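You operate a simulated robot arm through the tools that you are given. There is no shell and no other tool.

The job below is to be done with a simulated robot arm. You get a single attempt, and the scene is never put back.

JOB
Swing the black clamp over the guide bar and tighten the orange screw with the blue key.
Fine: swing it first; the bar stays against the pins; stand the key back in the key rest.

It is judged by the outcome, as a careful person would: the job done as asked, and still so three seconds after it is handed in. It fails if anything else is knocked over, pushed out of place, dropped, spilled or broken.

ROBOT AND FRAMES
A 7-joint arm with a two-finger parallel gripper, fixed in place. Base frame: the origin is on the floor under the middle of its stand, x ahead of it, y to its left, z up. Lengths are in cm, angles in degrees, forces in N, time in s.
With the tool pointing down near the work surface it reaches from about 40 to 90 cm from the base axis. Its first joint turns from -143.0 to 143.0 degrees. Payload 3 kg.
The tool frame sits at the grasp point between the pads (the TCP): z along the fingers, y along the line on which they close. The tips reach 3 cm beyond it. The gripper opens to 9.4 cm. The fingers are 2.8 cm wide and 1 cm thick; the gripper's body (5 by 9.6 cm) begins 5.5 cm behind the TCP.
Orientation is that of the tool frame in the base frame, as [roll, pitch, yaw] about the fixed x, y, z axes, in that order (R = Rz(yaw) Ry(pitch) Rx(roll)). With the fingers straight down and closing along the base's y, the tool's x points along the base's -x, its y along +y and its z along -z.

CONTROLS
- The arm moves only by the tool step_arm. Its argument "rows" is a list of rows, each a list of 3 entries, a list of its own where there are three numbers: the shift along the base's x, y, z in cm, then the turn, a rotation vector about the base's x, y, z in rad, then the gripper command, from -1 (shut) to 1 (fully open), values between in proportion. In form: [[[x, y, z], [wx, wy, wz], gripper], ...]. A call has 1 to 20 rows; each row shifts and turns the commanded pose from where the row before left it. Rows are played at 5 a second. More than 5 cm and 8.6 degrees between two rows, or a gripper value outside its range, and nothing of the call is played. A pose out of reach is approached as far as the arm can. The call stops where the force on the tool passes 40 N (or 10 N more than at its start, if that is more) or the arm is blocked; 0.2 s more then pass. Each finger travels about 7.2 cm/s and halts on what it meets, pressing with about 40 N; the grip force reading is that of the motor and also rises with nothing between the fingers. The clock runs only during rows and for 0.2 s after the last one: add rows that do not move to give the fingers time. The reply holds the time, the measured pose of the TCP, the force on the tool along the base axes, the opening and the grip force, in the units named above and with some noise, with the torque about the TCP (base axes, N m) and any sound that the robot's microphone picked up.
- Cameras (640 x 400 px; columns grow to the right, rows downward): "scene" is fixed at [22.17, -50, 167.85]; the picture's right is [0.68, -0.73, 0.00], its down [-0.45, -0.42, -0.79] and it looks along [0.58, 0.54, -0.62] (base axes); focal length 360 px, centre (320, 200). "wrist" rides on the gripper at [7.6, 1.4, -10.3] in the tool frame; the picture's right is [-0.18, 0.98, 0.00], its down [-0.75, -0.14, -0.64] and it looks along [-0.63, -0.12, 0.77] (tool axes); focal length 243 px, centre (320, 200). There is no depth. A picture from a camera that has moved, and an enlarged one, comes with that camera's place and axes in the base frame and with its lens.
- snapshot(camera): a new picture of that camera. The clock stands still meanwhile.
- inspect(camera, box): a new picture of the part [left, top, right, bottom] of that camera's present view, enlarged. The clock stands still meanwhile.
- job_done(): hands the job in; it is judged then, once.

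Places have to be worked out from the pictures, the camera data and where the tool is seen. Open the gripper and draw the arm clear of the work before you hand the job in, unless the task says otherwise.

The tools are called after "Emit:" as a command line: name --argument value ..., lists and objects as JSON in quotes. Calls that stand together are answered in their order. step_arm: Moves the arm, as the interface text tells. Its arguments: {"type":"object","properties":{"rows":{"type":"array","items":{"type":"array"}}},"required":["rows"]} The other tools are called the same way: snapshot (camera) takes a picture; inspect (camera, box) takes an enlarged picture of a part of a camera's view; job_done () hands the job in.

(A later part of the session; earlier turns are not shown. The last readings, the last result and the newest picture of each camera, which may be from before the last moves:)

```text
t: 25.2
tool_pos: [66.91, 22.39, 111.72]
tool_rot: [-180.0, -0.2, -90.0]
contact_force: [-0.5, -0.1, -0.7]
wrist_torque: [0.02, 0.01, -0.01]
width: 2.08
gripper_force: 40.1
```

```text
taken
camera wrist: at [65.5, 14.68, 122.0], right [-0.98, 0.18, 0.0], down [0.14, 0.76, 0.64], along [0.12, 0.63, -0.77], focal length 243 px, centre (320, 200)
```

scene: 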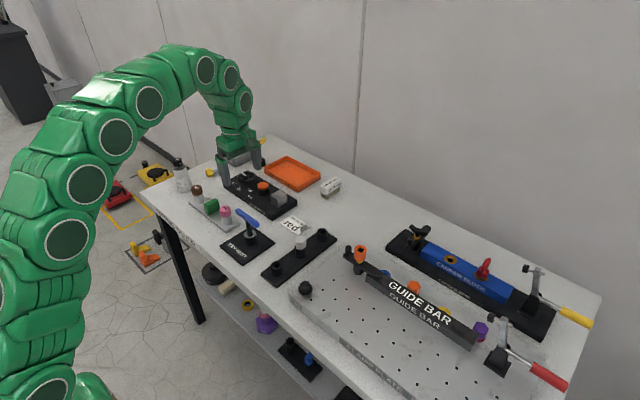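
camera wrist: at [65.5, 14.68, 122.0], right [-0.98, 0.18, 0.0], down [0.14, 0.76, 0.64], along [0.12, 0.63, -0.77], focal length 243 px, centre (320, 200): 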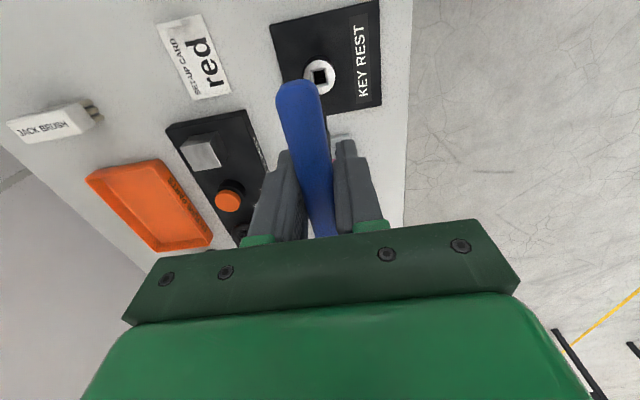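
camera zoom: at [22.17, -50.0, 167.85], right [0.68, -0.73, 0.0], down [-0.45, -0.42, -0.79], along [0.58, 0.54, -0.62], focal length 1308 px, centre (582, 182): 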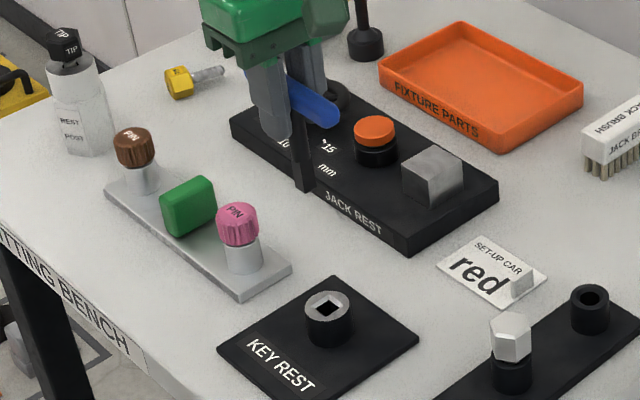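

The key is free: its bottom is about 8.7 cm below the TCP. I enlarge the rest's square hole and the key's square end to get their orientation.

Emit:
inspect --camera "wrist" --box '[280, 40, 360, 110]'

Emit:
inspect --camera "scene" --box '[256, 210, 296, 240]'

Emit:
inspect --camera "scene" --box '[220, 150, 268, 205]'

```text
5.71 times, centred on (320, 75) of wrist
camera zoom: at [65.5, 14.68, 122.0], right [-0.98, 0.18, 0.0], down [0.14, 0.76, 0.64], along [0.12, 0.63, -0.77], focal length 1386 px, centre (320, 914)
```

zoom: 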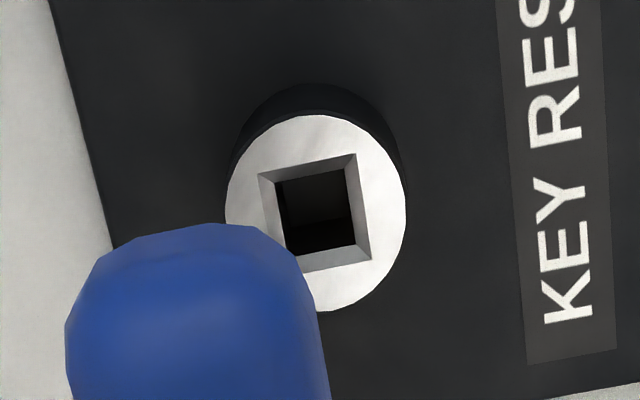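

```text
13.33 times, centred on (276, 225) of scene
camera zoom: at [22.17, -50.0, 167.85], right [0.68, -0.73, 0.0], down [-0.45, -0.42, -0.79], along [0.58, 0.54, -0.62], focal length 4797 px, centre (907, -133)
```

zoom: 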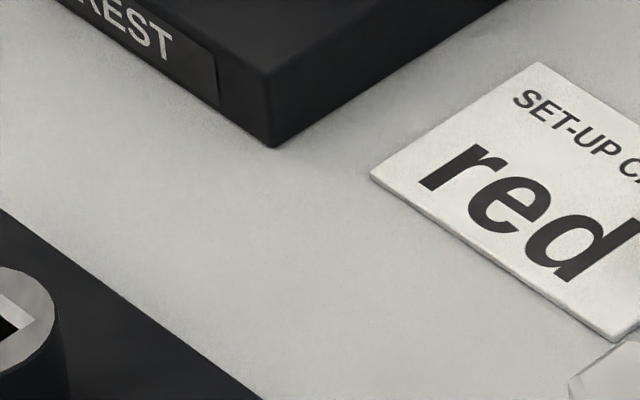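

```text
7.27 times, centred on (244, 178) of scene
camera zoom: at [22.17, -50.0, 167.85], right [0.68, -0.73, 0.0], down [-0.45, -0.42, -0.79], along [0.58, 0.54, -0.62], focal length 2616 px, centre (873, 364)
```

zoom: 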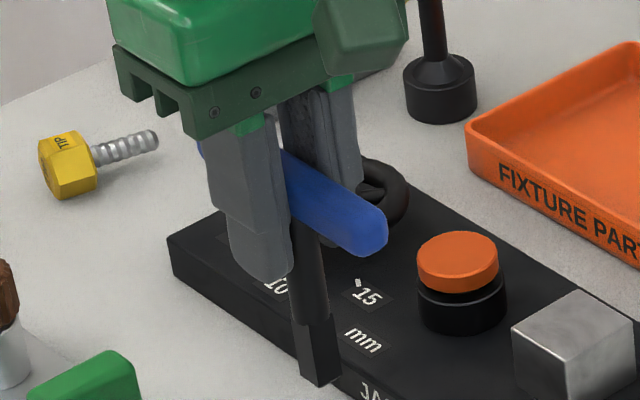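

The rest's hole is square to the base axes (within about 1°), so the key's square matches the tool's yaw. I carry the key over to above the screw at about (78.6, -12), turning the tool 6° counter-clockwise to match the socket.

Emit:
step_arm --rows '[[[0.975, -2.86, 0.1], [0, 0, 0], -1], [[0.975, -2.86, 0.1], [0, 0, 0], -1], [[0.975, -2.86, 0], [0, 0, 0], -1], [[0.975, -2.86, 0], [0, 0, 0], -1], [[0.975, -2.86, 0], [0, 0, 0.02], -1], [[0.975, -2.86, 0], [0, 0, 0.02], -1], [[0.975, -2.86, 0], [0, 0, 0.02], -1], [[0.975, -2.86, 0], [0, 0, 0.02], -1], [[0.975, -2.86, 0], [0, 0, 0.02], -1], [[0.975, -2.86, 0], [0, 0, 0], -1], [[0.975, -2.86, 0], [0, 0, 0], -1], [[0.975, -2.86, 0], [0, 0, 0], -1], [[0, 0, 0], [0, 0, 0], -1], [[0, 0, 0], [0, 0, 0], -1]]'

Emit:
snapshot --camera "wrist"

Emit:
inspect --camera "scene" --box '[300, 180, 428, 280]'

```text
t: 28.2
tool_pos: [78.79, -11.9, 112.0]
tool_rot: [179.9, -0.2, -84.2]
contact_force: [0.4, -0.9, 0.0]
wrist_torque: [0.0, 0.0, 0.03]
width: 2.09
gripper_force: 39.7
```

```text
taken
camera wrist: at [78.13, -19.62, 122.34], right [-1.0, 0.08, 0.0], down [0.06, 0.77, 0.64], along [0.05, 0.64, -0.77], focal length 243 px, centre (320, 200)
```

wrist: 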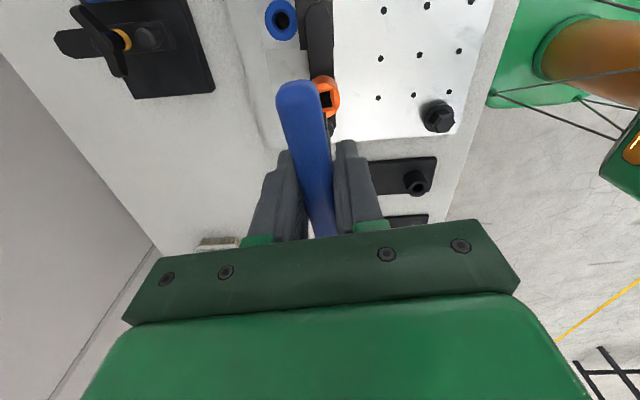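

```text
4.00 times, centred on (364, 230) of scene
camera zoom: at [22.17, -50.0, 167.85], right [0.68, -0.73, 0.0], down [-0.45, -0.42, -0.79], along [0.58, 0.54, -0.62], focal length 1439 px, centre (144, 80)
```

zoom: 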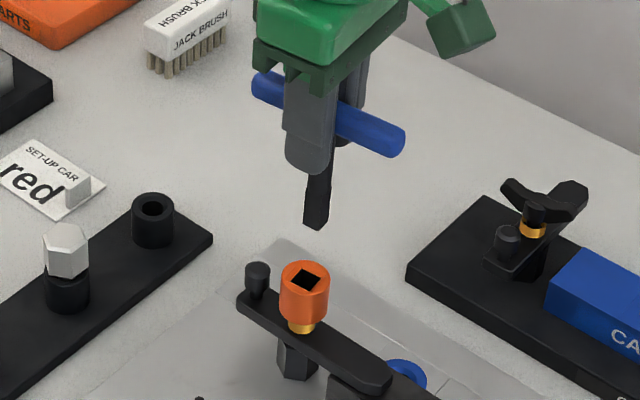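

The key hangs above the screw. I enlarge both views to measure the remaining offset.

Emit:
inspect --camera "wrist" --box '[280, 60, 360, 130]'

Emit:
inspect --camera "scene" --box '[340, 210, 400, 260]'

```text
5.71 times, centred on (320, 95) of wrist
camera zoom: at [78.13, -19.62, 122.34], right [-1.0, 0.08, 0.0], down [0.06, 0.77, 0.64], along [0.05, 0.64, -0.77], focal length 1386 px, centre (320, 800)
```

zoom: 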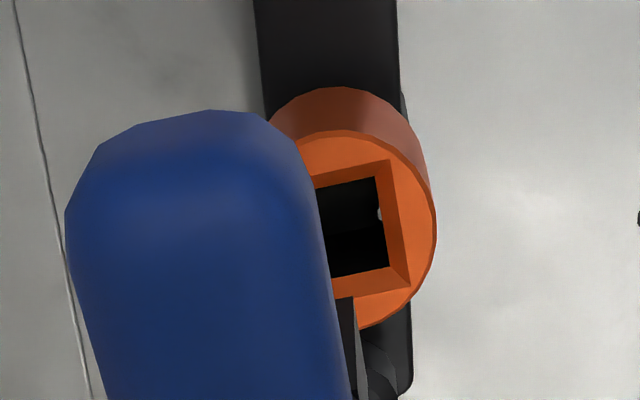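

```text
8.00 times, centred on (370, 235) of scene
camera zoom: at [22.17, -50.0, 167.85], right [0.68, -0.73, 0.0], down [-0.45, -0.42, -0.79], along [0.58, 0.54, -0.62], focal length 2878 px, centre (-80, -80)
```

zoom: 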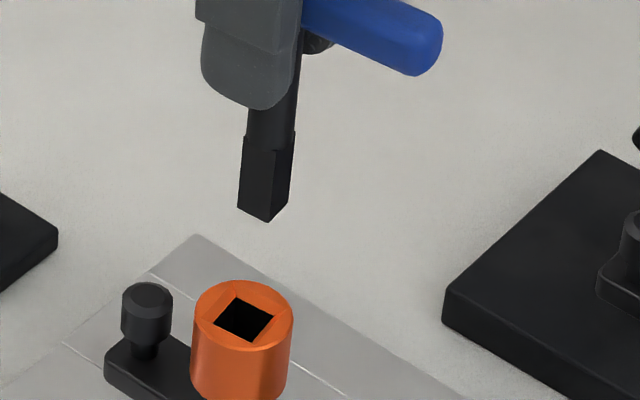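

I'd like a finer measure of the key tip against the socket; enlarging the spot where the key's tip shows beside the handle.

Emit:
inspect --camera "wrist" --box '[318, 80, 350, 140]'

Emit:
inspect --camera "scene" --box '[355, 215, 395, 255]'

```text
6.67 times, centred on (334, 110) of wrist
camera zoom: at [78.13, -19.62, 122.34], right [-1.0, 0.08, 0.0], down [0.06, 0.77, 0.64], along [0.05, 0.64, -0.77], focal length 1618 px, centre (227, 800)
```

zoom: 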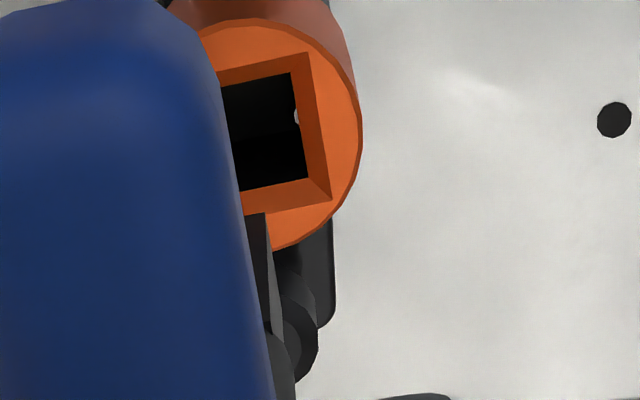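

```text
10.00 times, centred on (375, 235) of scene
camera zoom: at [22.17, -50.0, 167.85], right [0.68, -0.73, 0.0], down [-0.45, -0.42, -0.79], along [0.58, 0.54, -0.62], focal length 3598 px, centre (-230, -150)
```

zoom: 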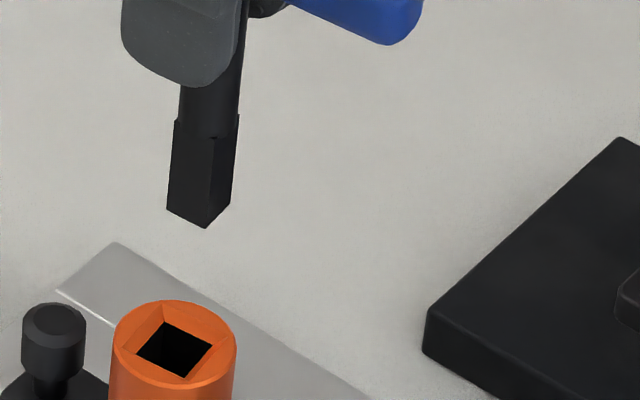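

Both views agree that the key tip is about 0.37 cm too far in +x and fine in y. I correct that and lower 4 cm, to just above the socket, then look again.

Emit:
step_arm --rows '[[[-0.37, 0.03, -1], [0, 0, 0], -1], [[0, 0, -1.5], [0, 0, 0], -1], [[0, 0, -1.5], [0, 0, 0], -1], [[0, 0, 0], [0, 0, 0], -1]]'

Emit:
inspect --camera "scene" --box '[335, 215, 395, 265]'

Emit:
inspect --camera "wrist" --box '[290, 80, 360, 150]'

```text
t: 29.2
tool_pos: [78.5, -12.0, 107.91]
tool_rot: [-180.0, -0.2, -84.2]
contact_force: [-0.2, -1.1, -0.1]
wrist_torque: [0.03, 0.02, 0.01]
width: 2.08
gripper_force: 39.8
```

```text
8.00 times, centred on (365, 240) of scene
camera zoom: at [22.17, -50.0, 167.85], right [0.68, -0.73, 0.0], down [-0.45, -0.42, -0.79], along [0.58, 0.54, -0.62], focal length 2878 px, centre (-40, -120)
```

zoom: 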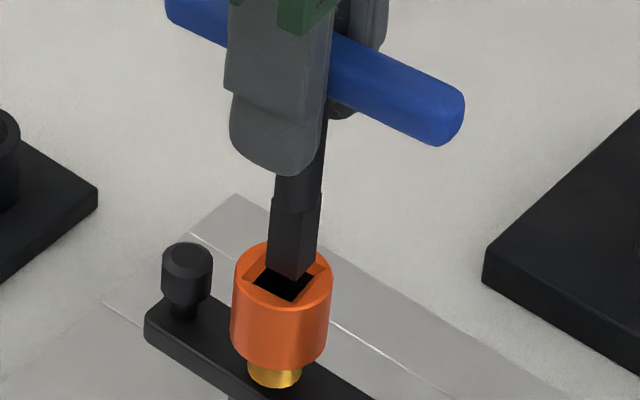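

```text
5.71 times, centred on (325, 115) of wrist
camera zoom: at [77.78, -19.77, 118.22], right [-1.0, 0.08, 0.0], down [0.06, 0.77, 0.64], along [0.05, 0.64, -0.77], focal length 1386 px, centre (291, 686)
```

zoom: 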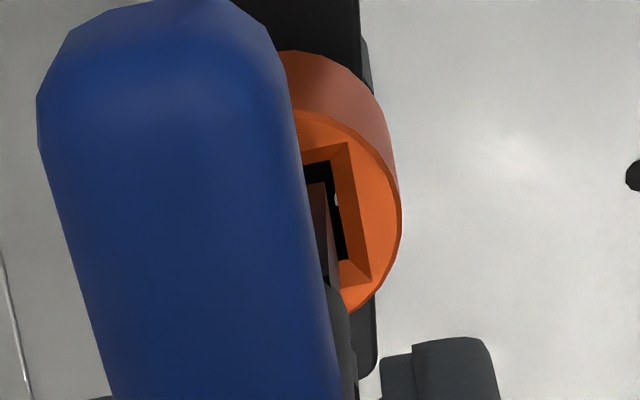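

The tip is now right over the socket; both views suggest it still wants about 0.18 cm in +y. I apply that and lower gently until the tip enters or touches.

Emit:
step_arm --rows '[[[0, 0.18, -0.3], [0, 0, 0], -1], [[0, 0, -0.4], [0, 0, 0], -1], [[0, 0, -0.3], [0, 0, 0], -1], [[0, 0, 0], [0, 0, 0], -1]]'

Emit:
inspect --camera "scene" --box '[335, 220, 395, 270]'

Emit:
inspect --camera "wrist" --box '[300, 80, 360, 150]'

```text
t: 30.2
tool_pos: [78.41, -11.93, 106.94]
tool_rot: [-179.9, -0.2, -84.1]
contact_force: [-0.9, 0.6, -1.4]
wrist_torque: [-0.03, 0.01, 0.02]
width: 2.1
gripper_force: 40.2
```

```text
8.00 times, centred on (365, 245) of scene
camera zoom: at [22.17, -50.0, 167.85], right [0.68, -0.73, 0.0], down [-0.45, -0.42, -0.79], along [0.58, 0.54, -0.62], focal length 2878 px, centre (-40, -160)
```

zoom: 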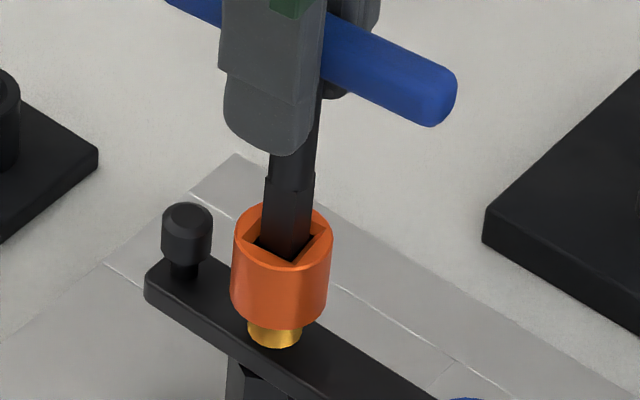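

```text
5.71 times, centred on (330, 115) of wrist
camera zoom: at [77.76, -19.62, 117.27], right [-1.0, 0.08, 0.0], down [0.06, 0.77, 0.64], along [0.05, 0.64, -0.77], focal length 1386 px, centre (263, 686)
```

zoom: 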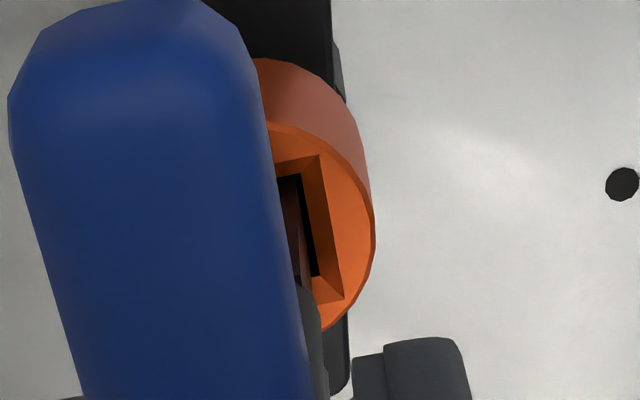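

The tip looks to be just entering the square hole with no force yet. Lowering further in small steps.

Emit:
step_arm --rows '[[[0, 0, -0.25], [0, 0, 0], -1], [[0, 0, -0.25], [0, 0, 0], -1], [[0, 0, -0.25], [0, 0, 0], -1]]'

Emit:
inspect --camera "scene" --box '[335, 220, 395, 270]'

Emit:
inspect --camera "wrist" --box '[300, 80, 360, 150]'

```text
t: 31.0
tool_pos: [78.35, -11.87, 106.23]
tool_rot: [-179.9, -0.3, -84.3]
contact_force: [0.4, 0.5, -1.0]
wrist_torque: [0.01, 0.02, 0.0]
width: 2.07
gripper_force: 39.5
```

```text
8.00 times, centred on (365, 245) of scene
camera zoom: at [22.17, -50.0, 167.85], right [0.68, -0.73, 0.0], down [-0.45, -0.42, -0.79], along [0.58, 0.54, -0.62], focal length 2878 px, centre (-40, -160)
```

zoom: 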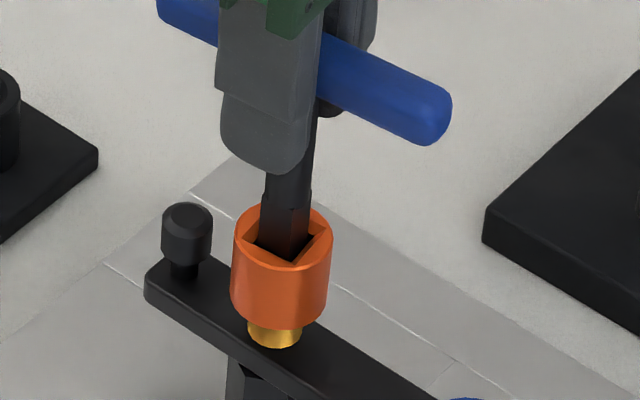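

```text
5.71 times, centred on (330, 115) of wrist
camera zoom: at [77.73, -19.56, 116.45], right [-1.0, 0.08, 0.0], down [0.06, 0.77, 0.64], along [0.05, 0.64, -0.77], focal length 1386 px, centre (263, 686)
```

zoom: 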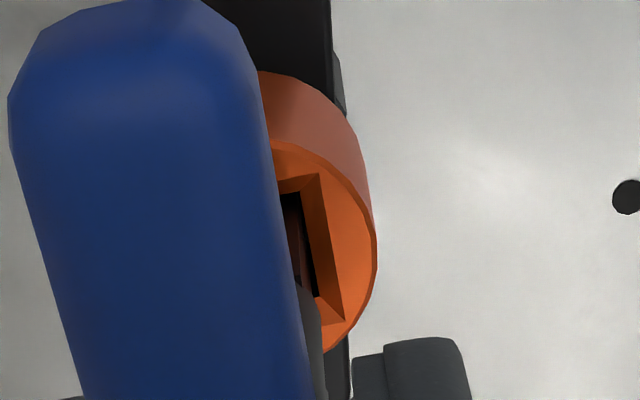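

The key is inside the hole by nearly a centimetre and there's no force. Continuing down until it seats.

Emit:
step_arm --rows '[[[0, 0, -0.3], [0, 0, 0], -1], [[0, 0, -0.3], [0, 0, 0], -1], [[0, 0, -0.3], [0, 0, 0], -1], [[0, 0, -0.3], [0, 0, 0], -1]]'

Emit:
inspect --camera "scene" --box '[335, 220, 395, 270]'

```text
t: 32.0
tool_pos: [78.32, -11.79, 105.08]
tool_rot: [-180.0, -0.1, -84.2]
contact_force: [0.7, 0.3, -1.7]
wrist_torque: [0.0, 0.0, -0.02]
width: 2.06
gripper_force: 40.0
```

```text
8.00 times, centred on (365, 245) of scene
camera zoom: at [22.17, -50.0, 167.85], right [0.68, -0.73, 0.0], down [-0.45, -0.42, -0.79], along [0.58, 0.54, -0.62], focal length 2878 px, centre (-40, -160)
```

zoom: 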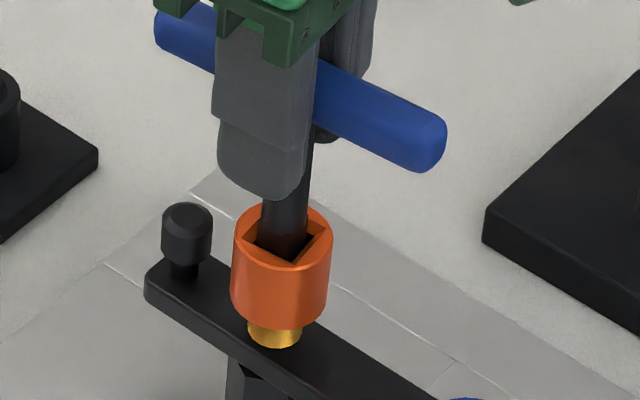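

Still free at about 2 cm deep. I keep lowering gently to find the bottom.

Emit:
step_arm --rows '[[[0, 0, -0.25], [0, 0, 0], -1], [[0, 0, -0.25], [0, 0, 0], -1], [[0, 0, -0.25], [0, 0, 0], -1]]'

Emit:
inspect --camera "scene" --box '[335, 220, 395, 270]'

```text
t: 32.8
tool_pos: [78.4, -11.65, 104.3]
tool_rot: [-179.8, -0.2, -84.2]
contact_force: [-1.3, -0.1, 32.8]
wrist_torque: [-0.03, 0.1, 0.02]
width: 2.1
gripper_force: 39.9
```

```text
8.00 times, centred on (365, 245) of scene
camera zoom: at [22.17, -50.0, 167.85], right [0.68, -0.73, 0.0], down [-0.45, -0.42, -0.79], along [0.58, 0.54, -0.62], focal length 2878 px, centre (-40, -160)
```

zoom: 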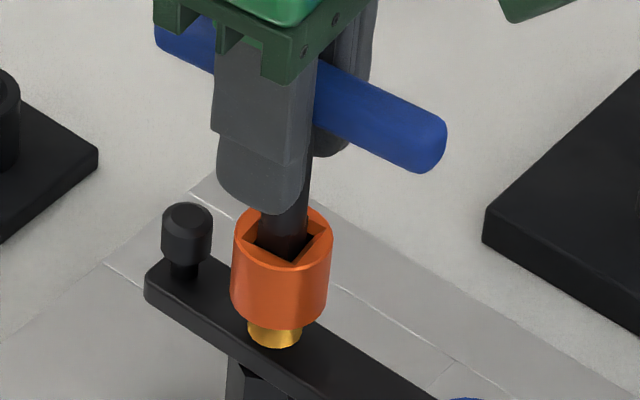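

The key has bottomed (33 N upwards) and the fingers slid slightly down the handle, so it is fully seated. I relieve the push a little and view how the screw axis lies relative to the tool.

Emit:
step_arm --rows '[[[0, 0, 0.12], [0, 0, 0], -1], [[0, 0, 0], [0, 0, 0], -1]]'

Emit:
snapshot --camera "wrist"

Emit:
inspect --camera "wrist" --box '[290, 80, 370, 150]'

```text
t: 33.4
tool_pos: [78.37, -11.83, 104.32]
tool_rot: [179.9, -0.3, -84.3]
contact_force: [0.3, 1.3, 21.3]
wrist_torque: [-0.01, -0.04, -0.03]
width: 2.08
gripper_force: 40.3
```

```text
taken
camera wrist: at [77.69, -19.56, 114.65], right [-1.0, 0.08, 0.0], down [0.06, 0.77, 0.64], along [0.05, 0.64, -0.77], focal length 243 px, centre (320, 200)
```

wrist: 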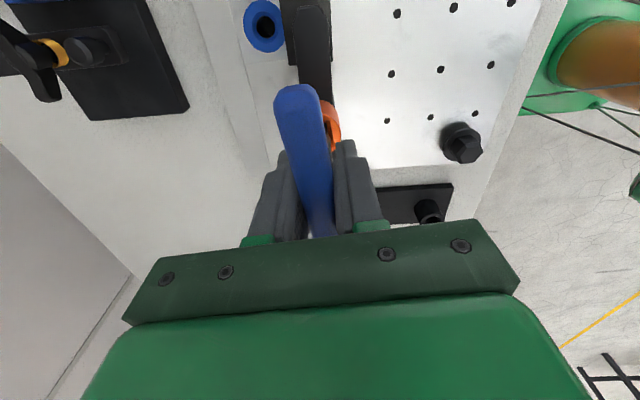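

```text
5.71 times, centred on (330, 115) of wrist
camera zoom: at [77.69, -19.56, 114.65], right [-1.0, 0.08, 0.0], down [0.06, 0.77, 0.64], along [0.05, 0.64, -0.77], focal length 1386 px, centre (263, 686)
```

zoom: 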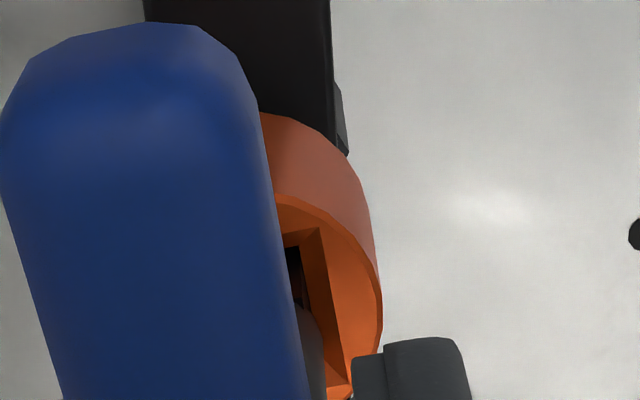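

The screw axis is about (78.43, -12.02), within 0.2 cm of the tool axis. I shift 0.1 cm to centre the key, then start turning clockwise (tightening), tracking around the screw axis and watching the torque.

Emit:
step_arm --rows '[[[0.1, 0, 0.05], [0, 0, 0], -1], [[0.02, 0, 0], [0, 0, -0.1309], -1], [[0.02, 0, 0], [0, 0, -0.1309], -1]]'

```text
t: 34.2
tool_pos: [78.46, -11.82, 104.42]
tool_rot: [179.9, -0.2, -99.3]
contact_force: [0.0, 0.2, -0.4]
wrist_torque: [0.04, 0.02, -0.04]
width: 2.07
gripper_force: 40.0
```

The vertical force is gone and the turn is still within the slack. Continuing clockwise.

Emit:
step_arm --rows '[[[0.02, -0.005, 0], [0, 0, -0.1309], -1], [[0.019, -0.008, 0], [0, 0, -0.1309], -1], [[0.018, -0.01, 0], [0, 0, -0.1309], -1]]'

Emit:
inspect --camera "scene" --box '[335, 220, 395, 270]'

```text
t: 35.0
tool_pos: [78.6, -11.81, 104.27]
tool_rot: [180.0, -0.2, -121.8]
contact_force: [-3.2, 0.4, -2.3]
wrist_torque: [-0.03, 0.19, 0.02]
width: 2.09
gripper_force: 40.8
```

```text
8.00 times, centred on (365, 245) of scene
camera zoom: at [22.17, -50.0, 167.85], right [0.68, -0.73, 0.0], down [-0.45, -0.42, -0.79], along [0.58, 0.54, -0.62], focal length 2878 px, centre (-40, -160)
```

zoom: 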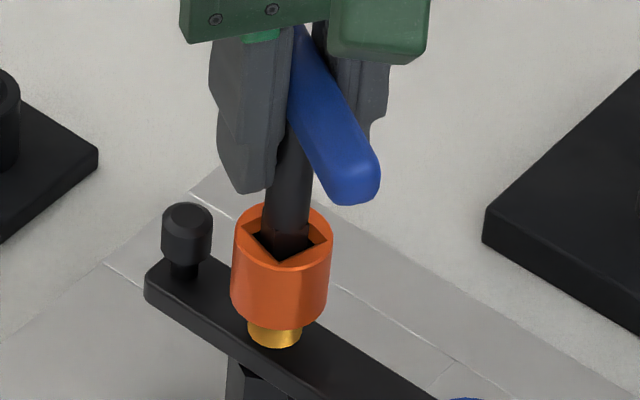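

The socket is turning with the key at low torque. Continuing clockwise.

Emit:
step_arm --rows '[[[0.0, -0.012, -0.02], [0, 0, -0.1309], -1], [[0.0, -0.015, -0.02], [0, 0, -0.1309], -1], [[0.0, -0.017, -0.02], [0, 0, -0.1309], -1], [[0.0, -0.018, -0.02], [0, 0, -0.1309], -1]]'

Emit:
inspect --camera "scene" --box '[335, 220, 395, 270]'

```text
t: 36.0
tool_pos: [78.6, -11.92, 104.38]
tool_rot: [-179.9, 0.0, -151.9]
contact_force: [3.8, 2.2, -0.2]
wrist_torque: [0.16, -0.28, 0.02]
width: 2.08
gripper_force: 40.2
```

```text
8.00 times, centred on (365, 245) of scene
camera zoom: at [22.17, -50.0, 167.85], right [0.68, -0.73, 0.0], down [-0.45, -0.42, -0.79], along [0.58, 0.54, -0.62], focal length 2878 px, centre (-40, -160)
```

zoom: 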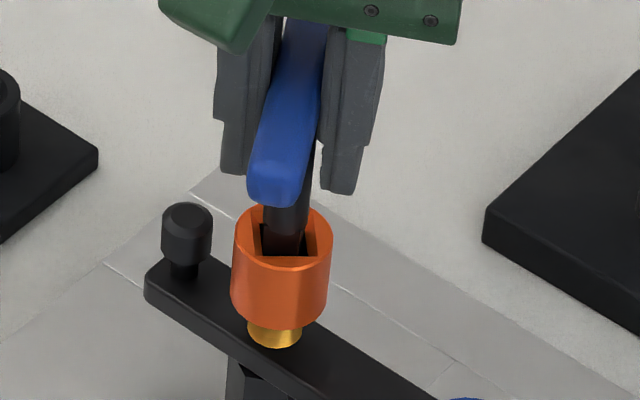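

The socket is clearly turning with the key and the strap stays put. Torque is still low, so I keep turning.

Emit:
step_arm --rows '[[[0.0, -0.019, -0.02], [0, 0, -0.1309], -1], [[0.0, -0.02, -0.02], [0, 0, -0.1309], -1], [[0.0, -0.02, -0.02], [0, 0, -0.1309], -1], [[0.0, -0.021, -0.02], [0, 0, -0.1309], -1]]'

Emit:
inspect --camera "scene" --box '[335, 220, 395, 270]'

```text
t: 37.0
tool_pos: [78.59, -11.95, 104.43]
tool_rot: [179.9, -0.1, 178.2]
contact_force: [8.9, 1.9, 12.6]
wrist_torque: [0.02, -0.46, 0.06]
width: 2.11
gripper_force: 40.1
```

```text
8.00 times, centred on (365, 245) of scene
camera zoom: at [22.17, -50.0, 167.85], right [0.68, -0.73, 0.0], down [-0.45, -0.42, -0.79], along [0.58, 0.54, -0.62], focal length 2878 px, centre (-40, -160)
```

zoom: 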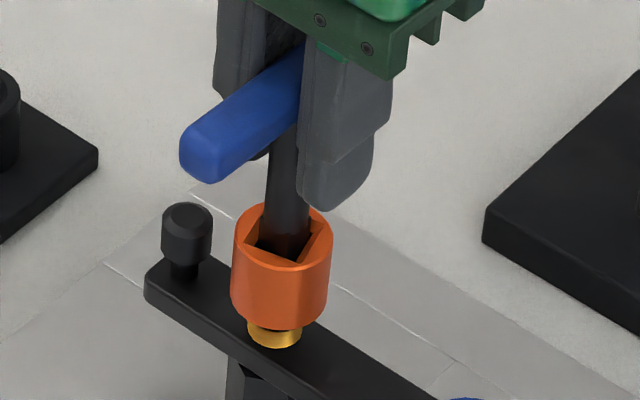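

The force has risen a bit (12 N up). I check closely whether the screw moved down, and look at the strap.

Emit:
inspect --camera "scene" --box '[345, 240, 385, 270]'

Emit:
inspect --camera "wrist" --box '[260, 80, 380, 180]'

```text
13.33 times, centred on (365, 255) of scene
camera zoom: at [22.17, -50.0, 167.85], right [0.68, -0.73, 0.0], down [-0.45, -0.42, -0.79], along [0.58, 0.54, -0.62], focal length 4797 px, centre (-280, -533)
```

zoom: 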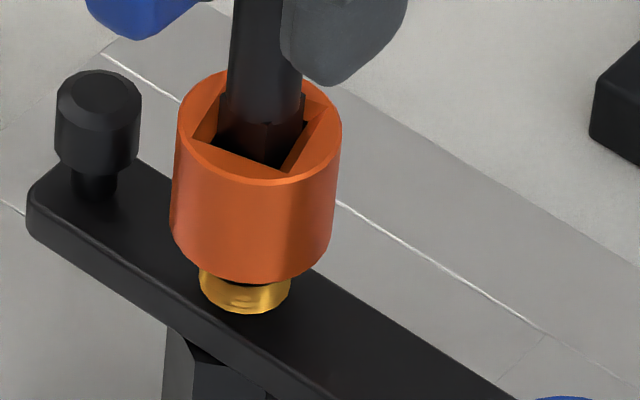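

```text
4.00 times, centred on (320, 130) of wrist
camera zoom: at [71.05, -10.4, 114.64], right [0.22, 0.98, 0.0], down [0.75, -0.17, 0.64], along [0.63, -0.14, -0.77], focal length 970 px, centre (320, 480)
```

zoom: 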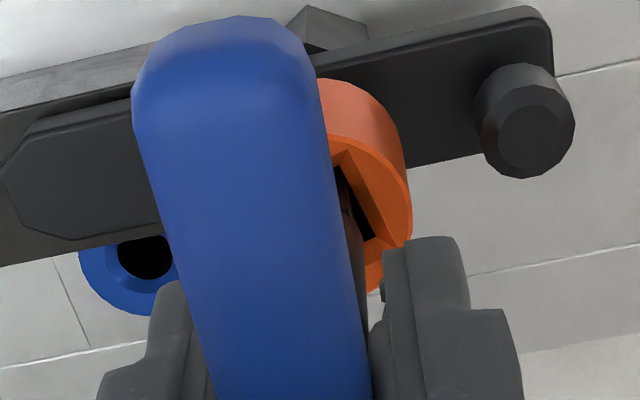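

The screw height and strap are unchanged, and the torque is still small. I keep turning clockwise, easing off the downward push.

Emit:
step_arm --rows '[[[0.03, -0.02, 0.04], [0, 0, -0.1309], -1], [[0.0, -0.02, 0], [0, 0, -0.1309], -1], [[-0.01, -0.02, 0], [0, 0, -0.1309], -1], [[-0.01, -0.02, 0], [0, 0, -0.1309], -1]]'

Emit:
inspect --camera "scene" --box '[335, 220, 395, 270]'

```text
t: 38.0
tool_pos: [78.59, -11.99, 104.34]
tool_rot: [180.0, -0.1, 148.0]
contact_force: [-4.1, 2.6, 23.1]
wrist_torque: [0.21, 0.46, 0.2]
width: 2.07
gripper_force: 40.0
```

```text
8.00 times, centred on (365, 245) of scene
camera zoom: at [22.17, -50.0, 167.85], right [0.68, -0.73, 0.0], down [-0.45, -0.42, -0.79], along [0.58, 0.54, -0.62], focal length 2878 px, centre (-40, -160)
```

zoom: 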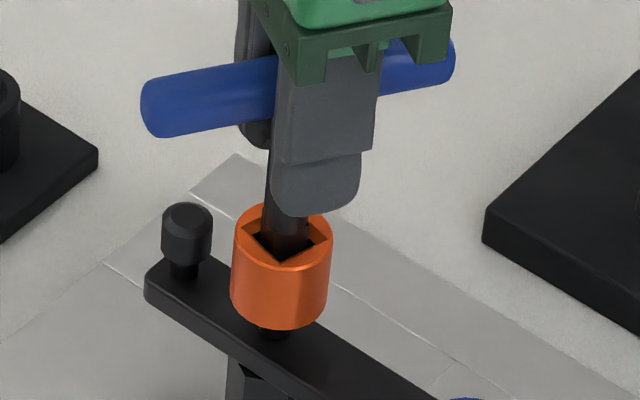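

The gold band under the orange head has vanished and the resisting torque is rising (0.2 N·m). I look closer at the screw and strap.

Emit:
inspect --camera "scene" --box '[345, 240, 385, 270]'

Emit:
inspect --camera "scene" --box '[340, 240, 420, 290]'

Emit:
snapshot --camera "wrist"

```text
13.33 times, centred on (365, 255) of scene
camera zoom: at [22.17, -50.0, 167.85], right [0.68, -0.73, 0.0], down [-0.45, -0.42, -0.79], along [0.58, 0.54, -0.62], focal length 4797 px, centre (-280, -533)
```

zoom: 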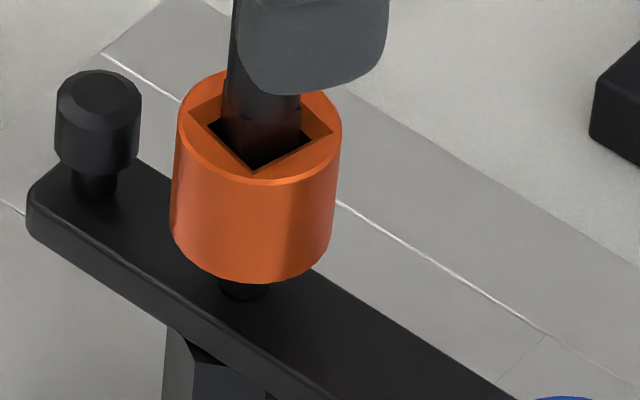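

```text
8.00 times, centred on (380, 265) of scene
camera zoom: at [22.17, -50.0, 167.85], right [0.68, -0.73, 0.0], down [-0.45, -0.42, -0.79], along [0.58, 0.54, -0.62], focal length 2878 px, centre (-160, -320)
```

zoom: 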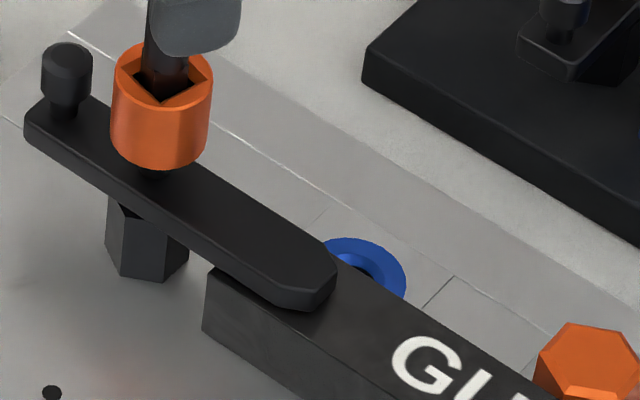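

```text
taken
camera wrist: at [72.9, -6.9, 114.64], right [0.68, 0.74, 0.0], down [0.57, -0.52, 0.64], along [0.47, -0.43, -0.77], focal length 243 px, centre (320, 200)
```

wrist: 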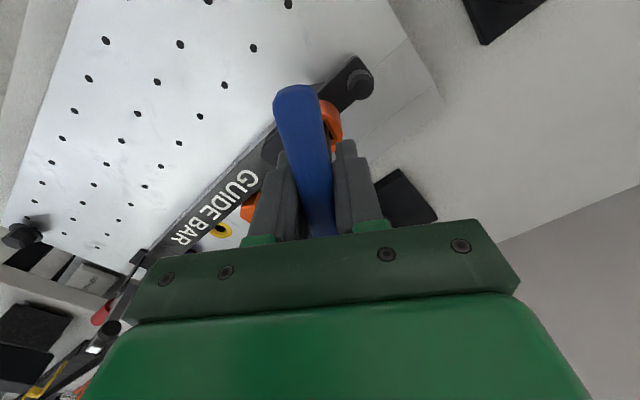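

The gold "loose" band is now gone and torque has begun to rise. I turn on in small steps to feel for a firm stop.

Emit:
step_arm --rows '[[[-0.01, -0.015, 0.05], [0, 0, -0.0873], -1], [[-0.01, -0.015, 0], [0, 0, -0.0873], -1]]'

Emit:
inspect --camera "scene" --box '[345, 235, 385, 265]'

```text
t: 38.6
tool_pos: [78.62, -12.05, 104.34]
tool_rot: [-180.0, 0.0, 138.2]
contact_force: [4.1, 0.1, 12.8]
wrist_torque: [-0.05, 0.27, 0.96]
width: 2.15
gripper_force: 39.4
```

```text
13.33 times, centred on (365, 250) of scene
camera zoom: at [22.17, -50.0, 167.85], right [0.68, -0.73, 0.0], down [-0.45, -0.42, -0.79], along [0.58, 0.54, -0.62], focal length 4797 px, centre (-280, -467)
```

zoom: 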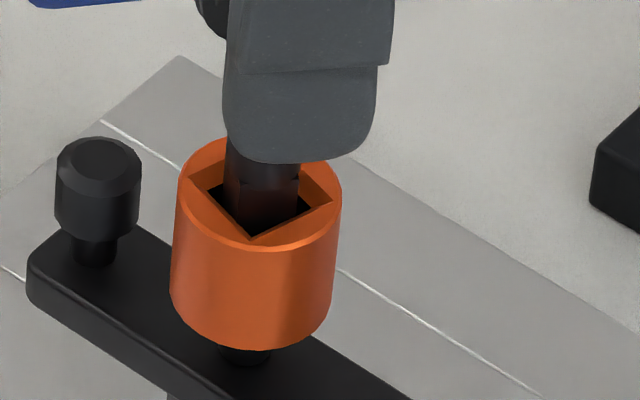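

The torque jumped to about 1 N·m and the socket stopped turning: the screw is tight. One last small nudge to make sure it's firm.

Emit:
step_arm --rows '[[[0, 0, 0], [0, 0, -0.04], -1], [[0, 0, 0], [0, 0, 0], -1]]'

Emit:
inspect --camera "scene" --box '[345, 235, 385, 265]'

Emit:
inspect --camera "wrist" --box '[240, 60, 400, 180]'

```text
t: 39.2
tool_pos: [78.57, -12.08, 104.35]
tool_rot: [180.0, -0.2, 135.9]
contact_force: [6.9, 2.2, 9.5]
wrist_torque: [-0.12, 0.28, 0.99]
width: 2.25
gripper_force: 40.6
```

```text
13.33 times, centred on (365, 250) of scene
camera zoom: at [22.17, -50.0, 167.85], right [0.68, -0.73, 0.0], down [-0.45, -0.42, -0.79], along [0.58, 0.54, -0.62], focal length 4797 px, centre (-280, -467)
```

zoom: 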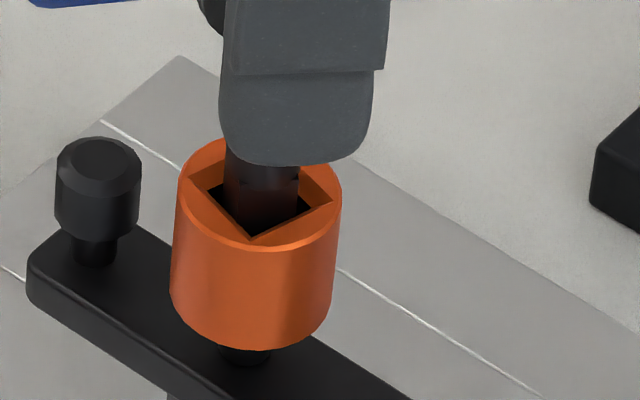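

```text
3.33 times, centred on (320, 120) of wrist
camera zoom: at [74.13, -5.83, 114.59], right [0.82, 0.58, 0.0], down [0.44, -0.63, 0.64], along [0.37, -0.52, -0.77], focal length 809 px, centre (320, 467)
```

zoom: 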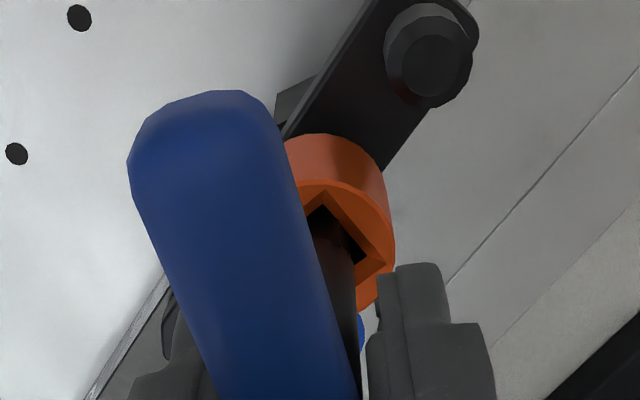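

The screw is firmly at its stop (about 1 N·m, socket not moving, gold band hidden). I turn back about 20° within the key's play to unload it.

Emit:
step_arm --rows '[[[0.01, 0.015, 0], [0, 0, 0.1], -1], [[0.01, 0.02, 0], [0, 0, 0.1309], -1], [[0.01, 0.02, 0], [0, 0, 0.1], -1], [[0, 0, 0], [0, 0, 0], -1]]'

Emit:
inspect --camera "scene" --box '[345, 235, 385, 265]'

```text
t: 40.2
tool_pos: [78.6, -12.05, 104.19]
tool_rot: [-180.0, -0.2, 155.0]
contact_force: [-1.3, -0.4, 2.3]
wrist_torque: [-0.02, 0.11, 0.02]
width: 2.06
gripper_force: 39.9
```

```text
13.33 times, centred on (365, 250) of scene
camera zoom: at [22.17, -50.0, 167.85], right [0.68, -0.73, 0.0], down [-0.45, -0.42, -0.79], along [0.58, 0.54, -0.62], focal length 4797 px, centre (-280, -467)
```

zoom: 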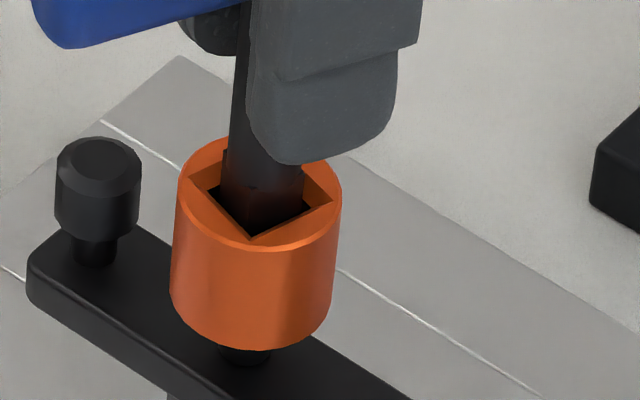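

Unloaded: torque is zero, grip width back to 2.06, and the socket didn't turn back. I lift the key straight out.

Emit:
step_arm --rows '[[[0, 0, 0.4], [0, 0, 0], -1], [[0, 0, 0.6], [0, 0, 0], -1], [[0, 0, 0.8], [0, 0, 0], -1], [[0, 0, 1], [0, 0, 0], -1]]'

Emit:
inspect --camera "scene" --box '[335, 210, 415, 270]'

```text
t: 41.2
tool_pos: [78.46, -12.04, 107.16]
tool_rot: [180.0, -0.2, 154.9]
contact_force: [-1.3, -0.3, -1.9]
wrist_torque: [-0.02, -0.02, -0.01]
width: 2.1
gripper_force: 40.1
```

```text
6.67 times, centred on (375, 240) of scene
camera zoom: at [22.17, -50.0, 167.85], right [0.68, -0.73, 0.0], down [-0.45, -0.42, -0.79], along [0.58, 0.54, -0.62], focal length 2398 px, centre (-47, -67)
```

zoom: 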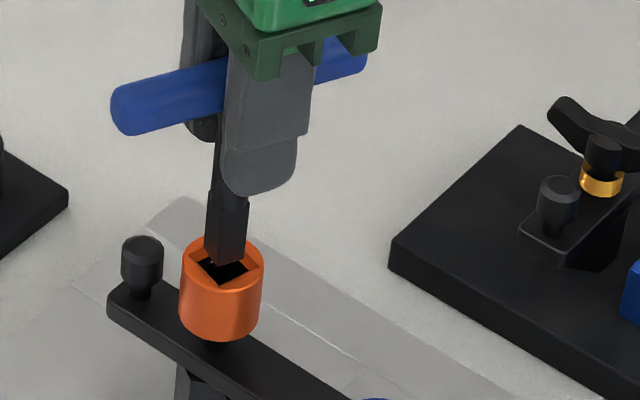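

The key slid out cleanly, and the screw stays put. I rise to a safe height and check the clamp, bar and key.

Emit:
step_arm --rows '[[[0, 0, 1.5], [0, 0, 0], -1], [[0, 0, 2], [0, 0, 0], -1], [[0, 0, 2], [0, 0, 0], -1], [[0, 0, 0], [0, 0, 0], -1]]'

Emit:
inspect --camera "scene" --box '[330, 225, 490, 350]'

Emit:
inspect --camera "scene" --box '[325, 180, 405, 270]'

Emit:
snapshot --camera "wrist"

```text
t: 42.2
tool_pos: [78.53, -12.12, 112.69]
tool_rot: [180.0, -0.2, 154.8]
contact_force: [-0.9, 0.6, -1.2]
wrist_torque: [0.0, -0.01, 0.03]
width: 2.06
gripper_force: 40.0
```

```text
3.20 times, centred on (410, 288) of scene
camera zoom: at [22.17, -50.0, 167.85], right [0.68, -0.73, 0.0], down [-0.45, -0.42, -0.79], along [0.58, 0.54, -0.62], focal length 1151 px, centre (32, -80)
```

zoom: 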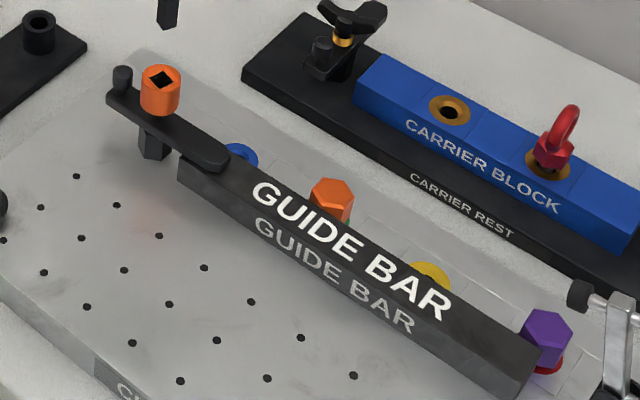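

```text
4.44 times, centred on (365, 225) of scene
camera zoom: at [22.17, -50.0, 167.85], right [0.68, -0.73, 0.0], down [-0.45, -0.42, -0.79], along [0.58, 0.54, -0.62], focal length 1599 px, centre (120, 89)
```

zoom: 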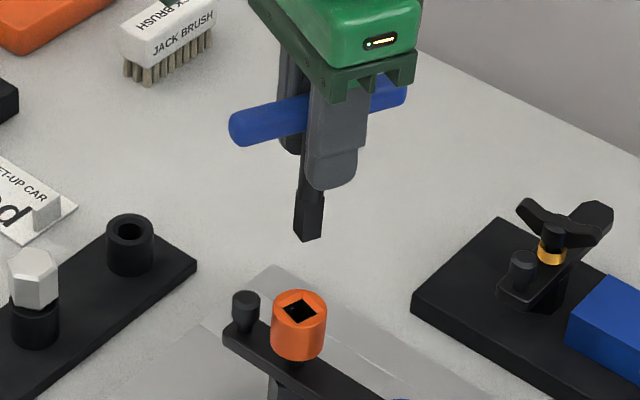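

```text
taken
camera wrist: at [72.26, -7.58, 122.96], right [0.58, 0.81, 0.0], down [0.62, -0.45, 0.64], along [0.52, -0.37, -0.77], focal length 243 px, centre (320, 200)
```

wrist: 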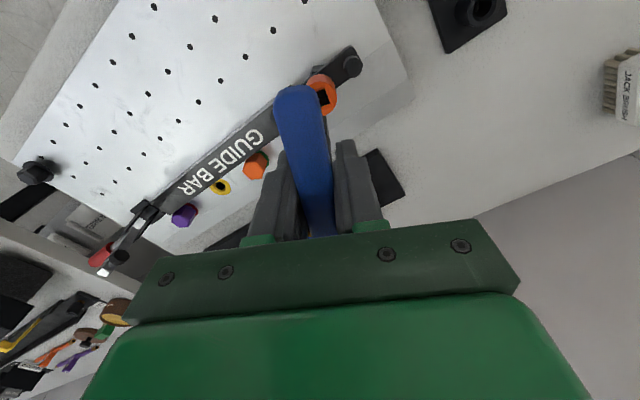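

The clamp is tight over the bar and everything else looks in place. Now I carry the key back to the rest, turning counter-clockwise to yaw -90° as when I picked it up.

Emit:
step_arm --rows '[[[-0.72, 2.14, 0], [0, 0, 0.1257], -1], [[-0.72, 2.14, 0], [0, 0, 0.1257], -1], [[-0.72, 2.14, 0], [0, 0, 0.1257], -1], [[-0.72, 2.14, 0], [0, 0, 0.1257], -1], [[-0.72, 2.14, 0], [0, 0, 0.1257], -1], [[-0.72, 2.14, 0], [0, 0, 0.1257], -1], [[-0.72, 2.14, 0], [0, 0, 0.1257], -1], [[-0.72, 2.14, 0], [0, 0, 0.1257], -1], [[-0.72, 2.14, 0], [0, 0, 0.1257], -1], [[-0.72, 2.14, 0], [0, 0, 0.1257], -1], [[-0.72, 2.14, 0], [0, 0, 0.1257], -1], [[-0.72, 2.14, 0], [0, 0, 0.1257], -1], [[-0.72, 2.14, 0], [0, 0, 0.1257], -1], [[-0.72, 2.14, 0], [0, 0, 0.1257], -1], [[-0.72, 2.14, 0], [0, 0, 0.1257], -1], [[-0.72, 2.14, 0], [0, 0, 0.1257], -1], [[0, 0, 0], [0, 0, 0], -1], [[0, 0, 0], [0, 0, 0], -1]]'

Emit:
inspect --camera "scene" --box '[205, 160, 301, 260]'

Emit:
snapshot --camera "wrist"

```text
t: 46.0
tool_pos: [67.21, 22.26, 112.62]
tool_rot: [-180.0, -0.2, -89.7]
contact_force: [0.0, 0.7, -0.5]
wrist_torque: [-0.01, -0.03, 0.01]
width: 2.07
gripper_force: 39.5
```

```text
4.00 times, centred on (253, 210) of scene
camera zoom: at [22.17, -50.0, 167.85], right [0.68, -0.73, 0.0], down [-0.45, -0.42, -0.79], along [0.58, 0.54, -0.62], focal length 1439 px, centre (588, 160)
```

zoom: 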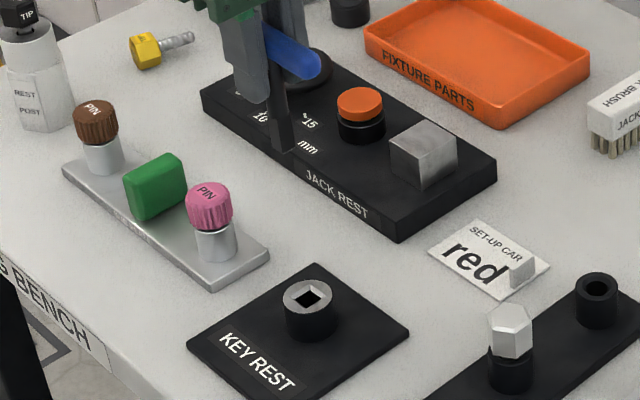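

```text
taken
camera wrist: at [65.69, 14.61, 122.96], right [-0.98, 0.18, 0.0], down [0.14, 0.76, 0.64], along [0.12, 0.63, -0.77], focal length 243 px, centre (320, 200)
```

wrist: 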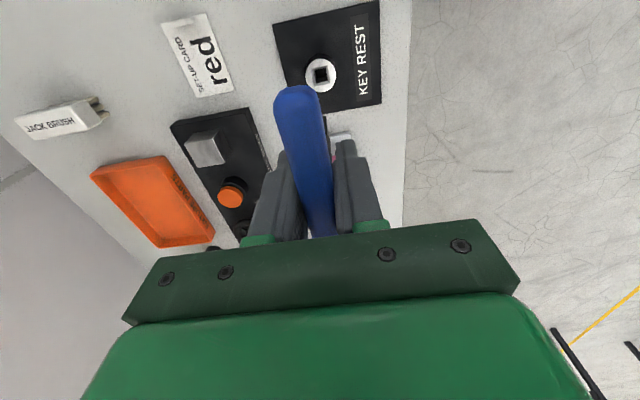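

The key hangs above the rest with the same grip along the handle as at pick-up. I descend most of the way with a small lateral correction, then re-measure.

Emit:
step_arm --rows '[[[-0.15, -0.08, -2.5], [0, 0, -0.004], -1], [[0, 0, -3], [0, 0, 0], -1], [[0, 0, -3], [0, 0, 0], -1], [[0, 0, -2.5], [0, 0, 0], -1], [[0, 0, 0], [0, 0, 0], -1], [[0, 0, 0], [0, 0, 0], -1]]'

Emit:
inspect --camera "scene" --box '[225, 195, 289, 250]'

Emit:
inspect --camera "wrist" --box '[275, 50, 375, 140]'

```text
t: 47.4
tool_pos: [66.93, 22.05, 101.68]
tool_rot: [-180.0, -0.2, -90.2]
contact_force: [-0.8, 0.1, -2.8]
wrist_torque: [0.0, -0.01, -0.02]
width: 2.08
gripper_force: 39.8
```

```text
7.27 times, centred on (257, 222) of scene
camera zoom: at [22.17, -50.0, 167.85], right [0.68, -0.73, 0.0], down [-0.45, -0.42, -0.79], along [0.58, 0.54, -0.62], focal length 2616 px, centre (778, 36)
```

zoom: 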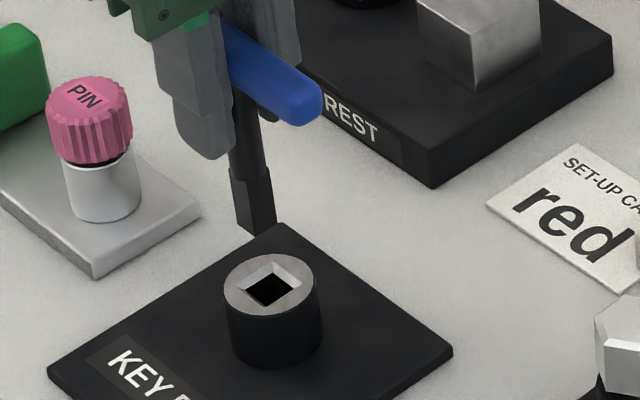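

```text
4.44 times, centred on (325, 95) of wrist
camera zoom: at [65.43, 14.45, 111.95], right [-0.98, 0.19, 0.0], down [0.14, 0.76, 0.64], along [0.12, 0.63, -0.77], focal length 1078 px, centre (298, 667)
```

zoom: 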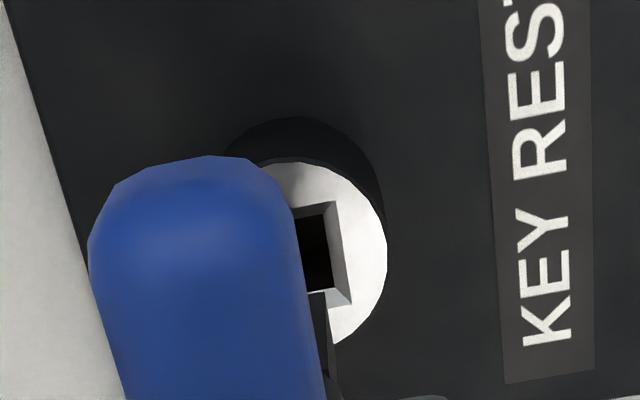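

The wrist view shows the tip needs about +0.14 in x and -0.15 in y relative to the rest's hole. I apply that and lower to just above the hole, then check again.

Emit:
step_arm --rows '[[[0.14, -0.15, -0.8], [0, 0, 0.003], -1], [[0, 0, -0.9], [0, 0, 0], -1], [[0, 0, -0.8], [0, 0, 0], -1], [[0, 0, 0], [0, 0, 0], -1], [[0, 0, 0], [0, 0, 0], -1]]'

Emit:
inspect --camera "scene" --box '[230, 205, 278, 250]'

Emit:
inspect --camera "wrist" --box '[290, 70, 370, 140]'

```text
t: 48.6
tool_pos: [67.3, 22.03, 99.09]
tool_rot: [-180.0, -0.2, -89.9]
contact_force: [-0.1, -0.6, -1.2]
wrist_torque: [-0.04, -0.04, -0.02]
width: 2.09
gripper_force: 39.9
```

```text
8.89 times, centred on (254, 228) of scene
camera zoom: at [22.17, -50.0, 167.85], right [0.68, -0.73, 0.0], down [-0.45, -0.42, -0.79], along [0.58, 0.54, -0.62], focal length 3198 px, centre (907, -44)
```

zoom: 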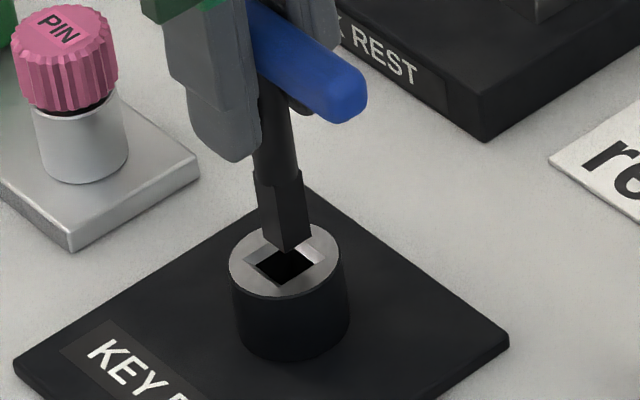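

```text
5.71 times, centred on (330, 105) of wrist
camera zoom: at [65.71, 14.32, 109.39], right [-0.98, 0.18, 0.0], down [0.14, 0.76, 0.64], along [0.12, 0.63, -0.77], focal length 1386 px, centre (263, 743)
```

zoom: 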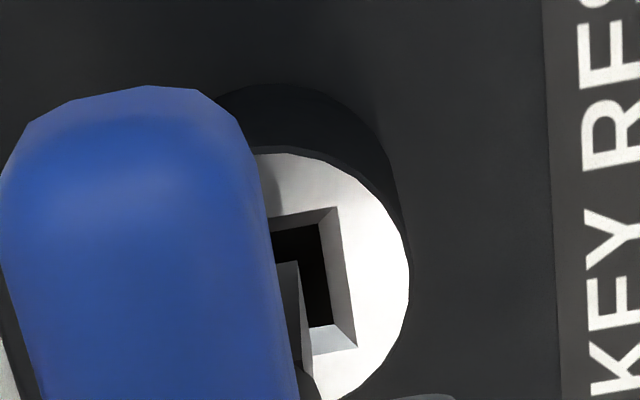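

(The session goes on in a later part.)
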